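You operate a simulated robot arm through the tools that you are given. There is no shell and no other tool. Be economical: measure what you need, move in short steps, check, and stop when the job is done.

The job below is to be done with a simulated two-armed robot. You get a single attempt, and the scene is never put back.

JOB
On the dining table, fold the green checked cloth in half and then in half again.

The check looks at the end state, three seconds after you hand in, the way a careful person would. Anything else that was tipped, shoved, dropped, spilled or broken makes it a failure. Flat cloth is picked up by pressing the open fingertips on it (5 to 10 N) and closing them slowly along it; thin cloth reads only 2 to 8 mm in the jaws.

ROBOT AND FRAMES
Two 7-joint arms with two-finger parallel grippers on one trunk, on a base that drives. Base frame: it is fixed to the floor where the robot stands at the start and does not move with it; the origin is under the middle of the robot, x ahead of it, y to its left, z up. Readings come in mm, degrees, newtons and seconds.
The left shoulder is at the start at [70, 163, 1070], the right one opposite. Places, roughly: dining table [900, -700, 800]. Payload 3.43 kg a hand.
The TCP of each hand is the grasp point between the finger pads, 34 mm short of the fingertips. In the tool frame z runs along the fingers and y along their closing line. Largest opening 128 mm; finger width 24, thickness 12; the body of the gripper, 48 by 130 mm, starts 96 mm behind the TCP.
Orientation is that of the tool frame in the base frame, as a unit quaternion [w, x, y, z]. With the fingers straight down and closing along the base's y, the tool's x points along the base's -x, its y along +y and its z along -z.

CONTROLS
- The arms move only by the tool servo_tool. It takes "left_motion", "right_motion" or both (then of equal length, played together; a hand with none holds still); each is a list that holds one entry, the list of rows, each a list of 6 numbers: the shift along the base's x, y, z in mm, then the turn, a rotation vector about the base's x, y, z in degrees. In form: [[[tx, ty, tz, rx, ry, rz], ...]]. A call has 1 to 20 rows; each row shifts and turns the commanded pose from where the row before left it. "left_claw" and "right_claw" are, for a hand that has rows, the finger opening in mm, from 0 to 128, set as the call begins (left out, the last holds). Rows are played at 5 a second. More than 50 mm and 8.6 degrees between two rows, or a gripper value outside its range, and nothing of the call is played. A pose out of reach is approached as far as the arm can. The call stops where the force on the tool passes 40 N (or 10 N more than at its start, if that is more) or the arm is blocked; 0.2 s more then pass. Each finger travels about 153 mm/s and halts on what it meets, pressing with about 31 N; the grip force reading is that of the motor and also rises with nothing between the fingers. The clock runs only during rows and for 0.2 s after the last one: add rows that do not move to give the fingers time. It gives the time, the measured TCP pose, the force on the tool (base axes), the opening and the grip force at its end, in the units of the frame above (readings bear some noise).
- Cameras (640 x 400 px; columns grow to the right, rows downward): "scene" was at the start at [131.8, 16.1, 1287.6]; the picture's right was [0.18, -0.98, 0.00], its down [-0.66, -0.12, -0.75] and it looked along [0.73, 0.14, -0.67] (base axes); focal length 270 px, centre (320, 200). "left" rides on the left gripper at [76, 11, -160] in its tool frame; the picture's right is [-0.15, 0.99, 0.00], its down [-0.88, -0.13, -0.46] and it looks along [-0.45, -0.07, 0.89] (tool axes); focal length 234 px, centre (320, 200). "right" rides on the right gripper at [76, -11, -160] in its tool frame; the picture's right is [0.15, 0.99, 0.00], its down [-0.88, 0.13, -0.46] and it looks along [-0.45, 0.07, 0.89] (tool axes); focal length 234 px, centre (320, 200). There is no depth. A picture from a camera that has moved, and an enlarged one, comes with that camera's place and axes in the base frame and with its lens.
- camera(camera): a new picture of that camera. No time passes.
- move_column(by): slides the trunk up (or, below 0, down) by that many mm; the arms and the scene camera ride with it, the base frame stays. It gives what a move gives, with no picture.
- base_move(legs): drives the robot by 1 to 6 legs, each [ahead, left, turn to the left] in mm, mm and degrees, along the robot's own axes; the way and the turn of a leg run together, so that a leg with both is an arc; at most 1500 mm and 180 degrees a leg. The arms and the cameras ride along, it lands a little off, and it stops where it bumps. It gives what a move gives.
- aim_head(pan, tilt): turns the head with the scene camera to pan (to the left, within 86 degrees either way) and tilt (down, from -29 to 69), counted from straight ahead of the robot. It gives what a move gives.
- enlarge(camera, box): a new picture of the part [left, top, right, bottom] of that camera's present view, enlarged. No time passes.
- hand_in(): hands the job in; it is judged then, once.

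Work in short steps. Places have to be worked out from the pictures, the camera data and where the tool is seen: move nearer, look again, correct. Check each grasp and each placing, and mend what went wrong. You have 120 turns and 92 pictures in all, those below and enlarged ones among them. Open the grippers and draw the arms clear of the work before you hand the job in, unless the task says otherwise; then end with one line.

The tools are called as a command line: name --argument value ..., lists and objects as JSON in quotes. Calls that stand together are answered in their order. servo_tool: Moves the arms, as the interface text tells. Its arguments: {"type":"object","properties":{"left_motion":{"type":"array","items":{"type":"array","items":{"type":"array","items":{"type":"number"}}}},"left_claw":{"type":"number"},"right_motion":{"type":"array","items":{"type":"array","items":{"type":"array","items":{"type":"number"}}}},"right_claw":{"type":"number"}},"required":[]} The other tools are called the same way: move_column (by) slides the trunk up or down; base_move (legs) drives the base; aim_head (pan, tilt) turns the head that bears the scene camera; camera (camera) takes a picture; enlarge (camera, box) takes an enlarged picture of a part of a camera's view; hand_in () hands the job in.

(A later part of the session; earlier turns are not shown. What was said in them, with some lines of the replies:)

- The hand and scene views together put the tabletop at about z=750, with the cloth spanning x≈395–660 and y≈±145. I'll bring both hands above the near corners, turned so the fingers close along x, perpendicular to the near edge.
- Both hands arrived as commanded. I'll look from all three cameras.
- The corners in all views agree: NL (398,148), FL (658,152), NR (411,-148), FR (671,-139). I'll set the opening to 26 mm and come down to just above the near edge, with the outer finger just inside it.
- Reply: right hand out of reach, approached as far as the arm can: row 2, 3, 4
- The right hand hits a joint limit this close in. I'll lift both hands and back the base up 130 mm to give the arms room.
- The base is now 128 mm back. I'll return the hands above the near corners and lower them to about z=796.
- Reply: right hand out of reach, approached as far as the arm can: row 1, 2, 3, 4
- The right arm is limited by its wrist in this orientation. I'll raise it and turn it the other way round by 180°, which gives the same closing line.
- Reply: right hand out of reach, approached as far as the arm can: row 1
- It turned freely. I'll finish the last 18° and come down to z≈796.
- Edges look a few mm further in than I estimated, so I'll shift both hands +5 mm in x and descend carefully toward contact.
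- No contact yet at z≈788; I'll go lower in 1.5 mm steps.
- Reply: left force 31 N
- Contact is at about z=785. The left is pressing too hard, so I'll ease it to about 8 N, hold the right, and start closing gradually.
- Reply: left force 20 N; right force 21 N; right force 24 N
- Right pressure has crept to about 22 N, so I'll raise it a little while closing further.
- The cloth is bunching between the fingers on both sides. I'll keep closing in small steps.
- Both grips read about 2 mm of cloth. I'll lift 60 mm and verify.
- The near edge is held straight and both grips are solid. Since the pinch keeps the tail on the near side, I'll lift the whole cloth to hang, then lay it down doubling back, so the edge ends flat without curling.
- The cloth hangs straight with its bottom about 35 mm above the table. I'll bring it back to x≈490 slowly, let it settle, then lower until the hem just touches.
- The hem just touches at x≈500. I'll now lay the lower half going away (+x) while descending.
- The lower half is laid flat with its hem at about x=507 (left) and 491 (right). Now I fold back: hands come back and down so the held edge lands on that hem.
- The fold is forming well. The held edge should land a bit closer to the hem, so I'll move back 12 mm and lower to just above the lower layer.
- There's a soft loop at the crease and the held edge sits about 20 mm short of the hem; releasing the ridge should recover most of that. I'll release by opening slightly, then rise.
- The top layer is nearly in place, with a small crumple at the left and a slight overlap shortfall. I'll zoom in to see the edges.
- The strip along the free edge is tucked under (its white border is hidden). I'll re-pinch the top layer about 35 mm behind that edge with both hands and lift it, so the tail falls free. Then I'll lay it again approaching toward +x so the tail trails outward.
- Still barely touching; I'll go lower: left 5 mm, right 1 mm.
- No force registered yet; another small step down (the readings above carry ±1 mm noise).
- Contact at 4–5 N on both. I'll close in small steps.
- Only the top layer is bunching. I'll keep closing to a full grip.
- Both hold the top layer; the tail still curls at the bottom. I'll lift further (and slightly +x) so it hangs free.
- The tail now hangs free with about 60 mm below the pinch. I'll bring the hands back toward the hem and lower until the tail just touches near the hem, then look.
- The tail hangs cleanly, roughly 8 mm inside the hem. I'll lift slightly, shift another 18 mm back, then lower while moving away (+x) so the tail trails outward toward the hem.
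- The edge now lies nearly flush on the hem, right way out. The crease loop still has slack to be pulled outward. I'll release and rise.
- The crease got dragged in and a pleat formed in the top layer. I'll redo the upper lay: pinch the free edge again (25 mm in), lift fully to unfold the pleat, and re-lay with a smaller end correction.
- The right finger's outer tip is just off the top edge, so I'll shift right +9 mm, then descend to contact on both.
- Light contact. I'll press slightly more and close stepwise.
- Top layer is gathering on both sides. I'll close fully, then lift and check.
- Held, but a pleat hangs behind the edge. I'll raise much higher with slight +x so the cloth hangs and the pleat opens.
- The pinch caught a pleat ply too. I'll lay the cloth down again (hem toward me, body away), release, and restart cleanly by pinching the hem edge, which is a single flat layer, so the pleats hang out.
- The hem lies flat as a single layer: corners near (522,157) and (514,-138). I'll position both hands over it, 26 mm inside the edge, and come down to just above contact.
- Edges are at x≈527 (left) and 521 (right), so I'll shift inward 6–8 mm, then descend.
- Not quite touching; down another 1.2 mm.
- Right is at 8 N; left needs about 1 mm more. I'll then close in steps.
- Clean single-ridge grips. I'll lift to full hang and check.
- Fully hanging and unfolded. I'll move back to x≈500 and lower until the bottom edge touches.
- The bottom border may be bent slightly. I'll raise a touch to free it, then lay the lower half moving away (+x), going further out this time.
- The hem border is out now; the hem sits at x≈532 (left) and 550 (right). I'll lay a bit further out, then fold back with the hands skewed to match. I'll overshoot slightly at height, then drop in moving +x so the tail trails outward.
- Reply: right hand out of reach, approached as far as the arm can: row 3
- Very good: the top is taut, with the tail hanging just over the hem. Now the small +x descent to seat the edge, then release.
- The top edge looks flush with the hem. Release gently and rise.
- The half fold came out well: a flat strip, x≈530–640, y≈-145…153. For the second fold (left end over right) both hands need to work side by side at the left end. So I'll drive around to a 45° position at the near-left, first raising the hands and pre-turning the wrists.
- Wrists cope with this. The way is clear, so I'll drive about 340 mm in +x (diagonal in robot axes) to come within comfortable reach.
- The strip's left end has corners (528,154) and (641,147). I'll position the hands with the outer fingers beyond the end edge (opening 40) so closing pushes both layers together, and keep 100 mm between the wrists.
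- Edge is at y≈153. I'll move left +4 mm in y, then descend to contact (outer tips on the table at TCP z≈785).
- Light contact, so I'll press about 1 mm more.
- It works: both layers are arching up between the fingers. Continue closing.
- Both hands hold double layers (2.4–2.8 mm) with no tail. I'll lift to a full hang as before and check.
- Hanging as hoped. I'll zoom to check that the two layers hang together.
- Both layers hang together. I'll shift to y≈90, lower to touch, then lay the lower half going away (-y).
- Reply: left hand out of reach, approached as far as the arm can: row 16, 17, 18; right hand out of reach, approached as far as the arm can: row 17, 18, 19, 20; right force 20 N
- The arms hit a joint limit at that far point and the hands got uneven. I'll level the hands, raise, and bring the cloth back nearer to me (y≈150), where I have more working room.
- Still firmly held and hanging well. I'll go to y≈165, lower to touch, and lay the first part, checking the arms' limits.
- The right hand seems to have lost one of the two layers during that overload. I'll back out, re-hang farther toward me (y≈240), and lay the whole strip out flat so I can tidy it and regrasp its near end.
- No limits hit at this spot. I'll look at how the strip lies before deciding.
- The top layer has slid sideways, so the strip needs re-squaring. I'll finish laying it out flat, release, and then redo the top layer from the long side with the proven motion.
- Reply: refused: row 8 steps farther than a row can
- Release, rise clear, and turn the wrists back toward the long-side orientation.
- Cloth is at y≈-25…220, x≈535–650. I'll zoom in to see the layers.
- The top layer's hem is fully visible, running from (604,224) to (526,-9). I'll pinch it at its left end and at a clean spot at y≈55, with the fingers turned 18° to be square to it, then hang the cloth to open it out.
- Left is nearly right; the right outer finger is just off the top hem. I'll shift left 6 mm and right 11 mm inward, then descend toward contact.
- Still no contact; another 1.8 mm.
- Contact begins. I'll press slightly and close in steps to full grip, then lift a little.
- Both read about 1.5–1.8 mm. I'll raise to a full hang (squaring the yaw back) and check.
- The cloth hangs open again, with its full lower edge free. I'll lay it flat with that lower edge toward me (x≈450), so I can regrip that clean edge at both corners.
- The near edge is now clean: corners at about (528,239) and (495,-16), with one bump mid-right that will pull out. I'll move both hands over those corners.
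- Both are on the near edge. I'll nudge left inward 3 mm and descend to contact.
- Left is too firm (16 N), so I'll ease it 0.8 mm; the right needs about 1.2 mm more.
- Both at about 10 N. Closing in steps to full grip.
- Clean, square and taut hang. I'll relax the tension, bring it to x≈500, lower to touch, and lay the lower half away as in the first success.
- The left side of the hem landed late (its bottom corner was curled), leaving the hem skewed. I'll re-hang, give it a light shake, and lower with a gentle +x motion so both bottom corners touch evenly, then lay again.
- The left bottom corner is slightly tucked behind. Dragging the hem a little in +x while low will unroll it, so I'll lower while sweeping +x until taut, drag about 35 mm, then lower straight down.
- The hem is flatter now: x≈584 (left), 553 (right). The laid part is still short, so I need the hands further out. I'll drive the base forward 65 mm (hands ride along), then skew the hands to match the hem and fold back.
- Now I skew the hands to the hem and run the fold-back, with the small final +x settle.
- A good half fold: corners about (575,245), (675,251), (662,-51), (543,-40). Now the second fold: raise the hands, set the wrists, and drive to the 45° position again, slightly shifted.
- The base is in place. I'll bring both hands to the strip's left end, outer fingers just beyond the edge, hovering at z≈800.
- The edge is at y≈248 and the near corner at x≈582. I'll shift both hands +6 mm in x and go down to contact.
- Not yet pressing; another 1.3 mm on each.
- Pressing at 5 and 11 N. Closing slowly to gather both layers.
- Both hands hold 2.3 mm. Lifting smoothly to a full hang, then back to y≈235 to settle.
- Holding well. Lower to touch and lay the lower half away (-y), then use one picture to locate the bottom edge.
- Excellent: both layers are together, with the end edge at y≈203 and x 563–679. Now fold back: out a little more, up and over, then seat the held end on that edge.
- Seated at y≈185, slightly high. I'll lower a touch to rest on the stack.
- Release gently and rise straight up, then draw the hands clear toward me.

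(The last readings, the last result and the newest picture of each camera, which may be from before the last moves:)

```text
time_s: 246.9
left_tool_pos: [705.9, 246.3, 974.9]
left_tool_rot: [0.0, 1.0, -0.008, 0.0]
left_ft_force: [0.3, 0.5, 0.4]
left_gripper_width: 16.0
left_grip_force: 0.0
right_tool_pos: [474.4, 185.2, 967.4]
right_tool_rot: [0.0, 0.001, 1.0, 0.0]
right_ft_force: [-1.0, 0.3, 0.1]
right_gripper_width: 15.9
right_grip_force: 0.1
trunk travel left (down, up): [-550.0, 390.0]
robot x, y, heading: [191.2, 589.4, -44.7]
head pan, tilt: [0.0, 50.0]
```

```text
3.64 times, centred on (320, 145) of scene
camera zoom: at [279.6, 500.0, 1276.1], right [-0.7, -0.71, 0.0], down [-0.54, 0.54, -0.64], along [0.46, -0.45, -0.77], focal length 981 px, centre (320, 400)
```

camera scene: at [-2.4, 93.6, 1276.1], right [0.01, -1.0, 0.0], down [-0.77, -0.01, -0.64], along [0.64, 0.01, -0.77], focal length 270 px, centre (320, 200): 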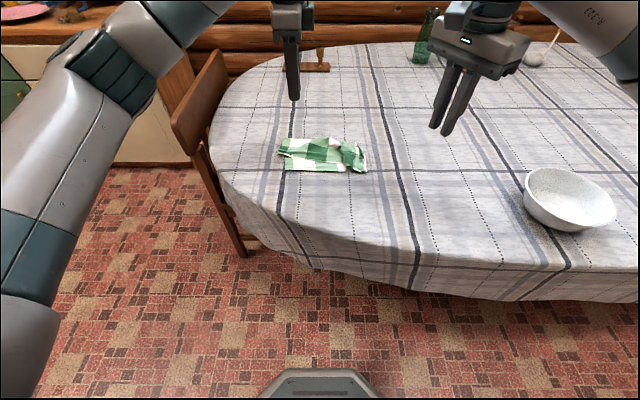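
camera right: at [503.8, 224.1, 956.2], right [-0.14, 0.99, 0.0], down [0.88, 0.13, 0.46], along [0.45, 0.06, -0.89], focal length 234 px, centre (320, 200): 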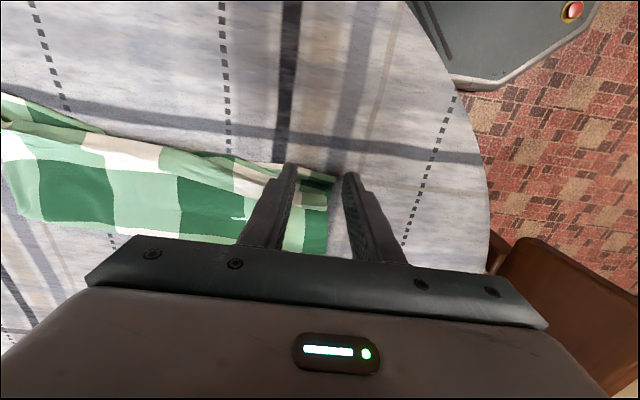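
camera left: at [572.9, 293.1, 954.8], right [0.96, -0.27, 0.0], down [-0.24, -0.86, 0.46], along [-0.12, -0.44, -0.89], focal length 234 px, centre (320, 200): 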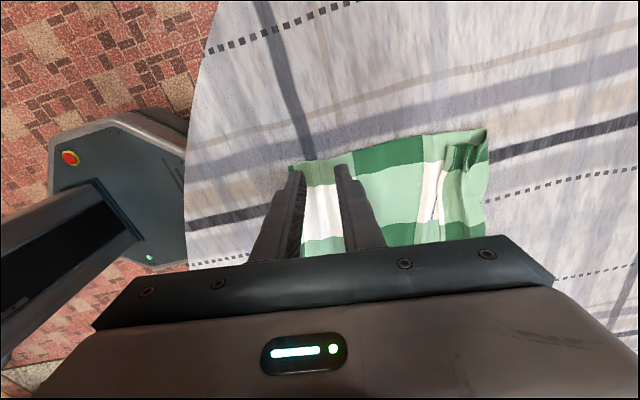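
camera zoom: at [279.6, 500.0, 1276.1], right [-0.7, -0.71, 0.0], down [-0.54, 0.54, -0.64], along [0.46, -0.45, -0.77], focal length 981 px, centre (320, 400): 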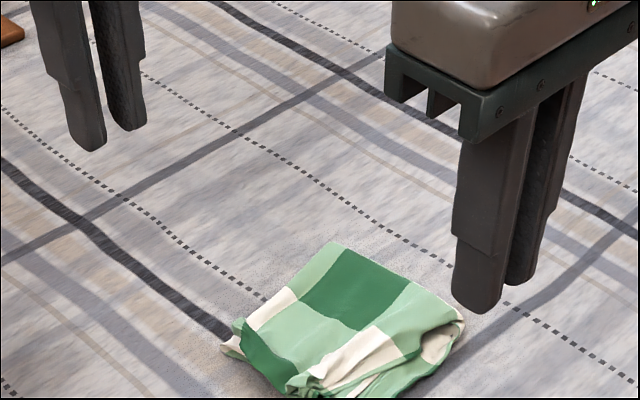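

The cloth is now a neat quarter-folded packet, well clear of everything else. I'll open the grippers, raise the arms, and back the robot off a little before handing in.

servo_tool --left_motion '[[[0, 10, 30, 0, 0, 0], [0, 10, 30, 0, 0, 0], [0, 0, 0, 0, 0, 0]]]' --right_motion '[[[-10, 0, 30, 0, 0, 0], [-10, 0, 30, 0, 0, 0], [0, 0, 0, 0, 0, 0]]]' --left_claw 100 --right_claw 100

base_move --legs '[[-200, -100, 0]]'

hand_in

```text
time_s: 247.7
left_tool_pos: [706.3, 265.8, 1035.1]
left_tool_rot: [-0.001, 1.0, -0.007, 0.0]
left_ft_force: [1.5, -0.3, -1.3]
left_gripper_width: 100.2
left_grip_force: 0.0
right_tool_pos: [454.2, 183.5, 1029.6]
right_tool_rot: [0.0, 0.001, 1.0, 0.0]
right_ft_force: [-0.4, -0.7, -0.7]
right_gripper_width: 100.2
right_grip_force: 0.0
trunk travel left (down, up): [-550.0, 390.0]
robot x, y, heading: [191.6, 584.2, -44.8]
head pan, tilt: [0.0, 50.0]
```

```text
time_s: 249.4
left_tool_pos: [493.0, 337.1, 1036.1]
left_tool_rot: [0.0, 1.0, -0.006, 0.0]
left_ft_force: [-0.5, -1.3, 0.3]
left_gripper_width: 100.1
left_grip_force: 0.0
right_tool_pos: [242.8, 255.3, 1028.2]
right_tool_rot: [-0.001, 0.002, 1.0, 0.0]
right_ft_force: [-0.8, -0.5, 0.4]
right_gripper_width: 99.9
right_grip_force: 0.0
trunk travel left (down, up): [-550.0, 390.0]
robot x, y, heading: [-25.5, 660.5, -44.9]
head pan, tilt: [0.0, 50.0]
```

```text
The job is handed in.
```

The green checked cloth is folded in half and then in half again on the dining table; the last picture showed a roughly quarter-size packet with slightly uneven edges, though its near end was out of frame. The grippers are open, the arms are clear, and the job is handed in.
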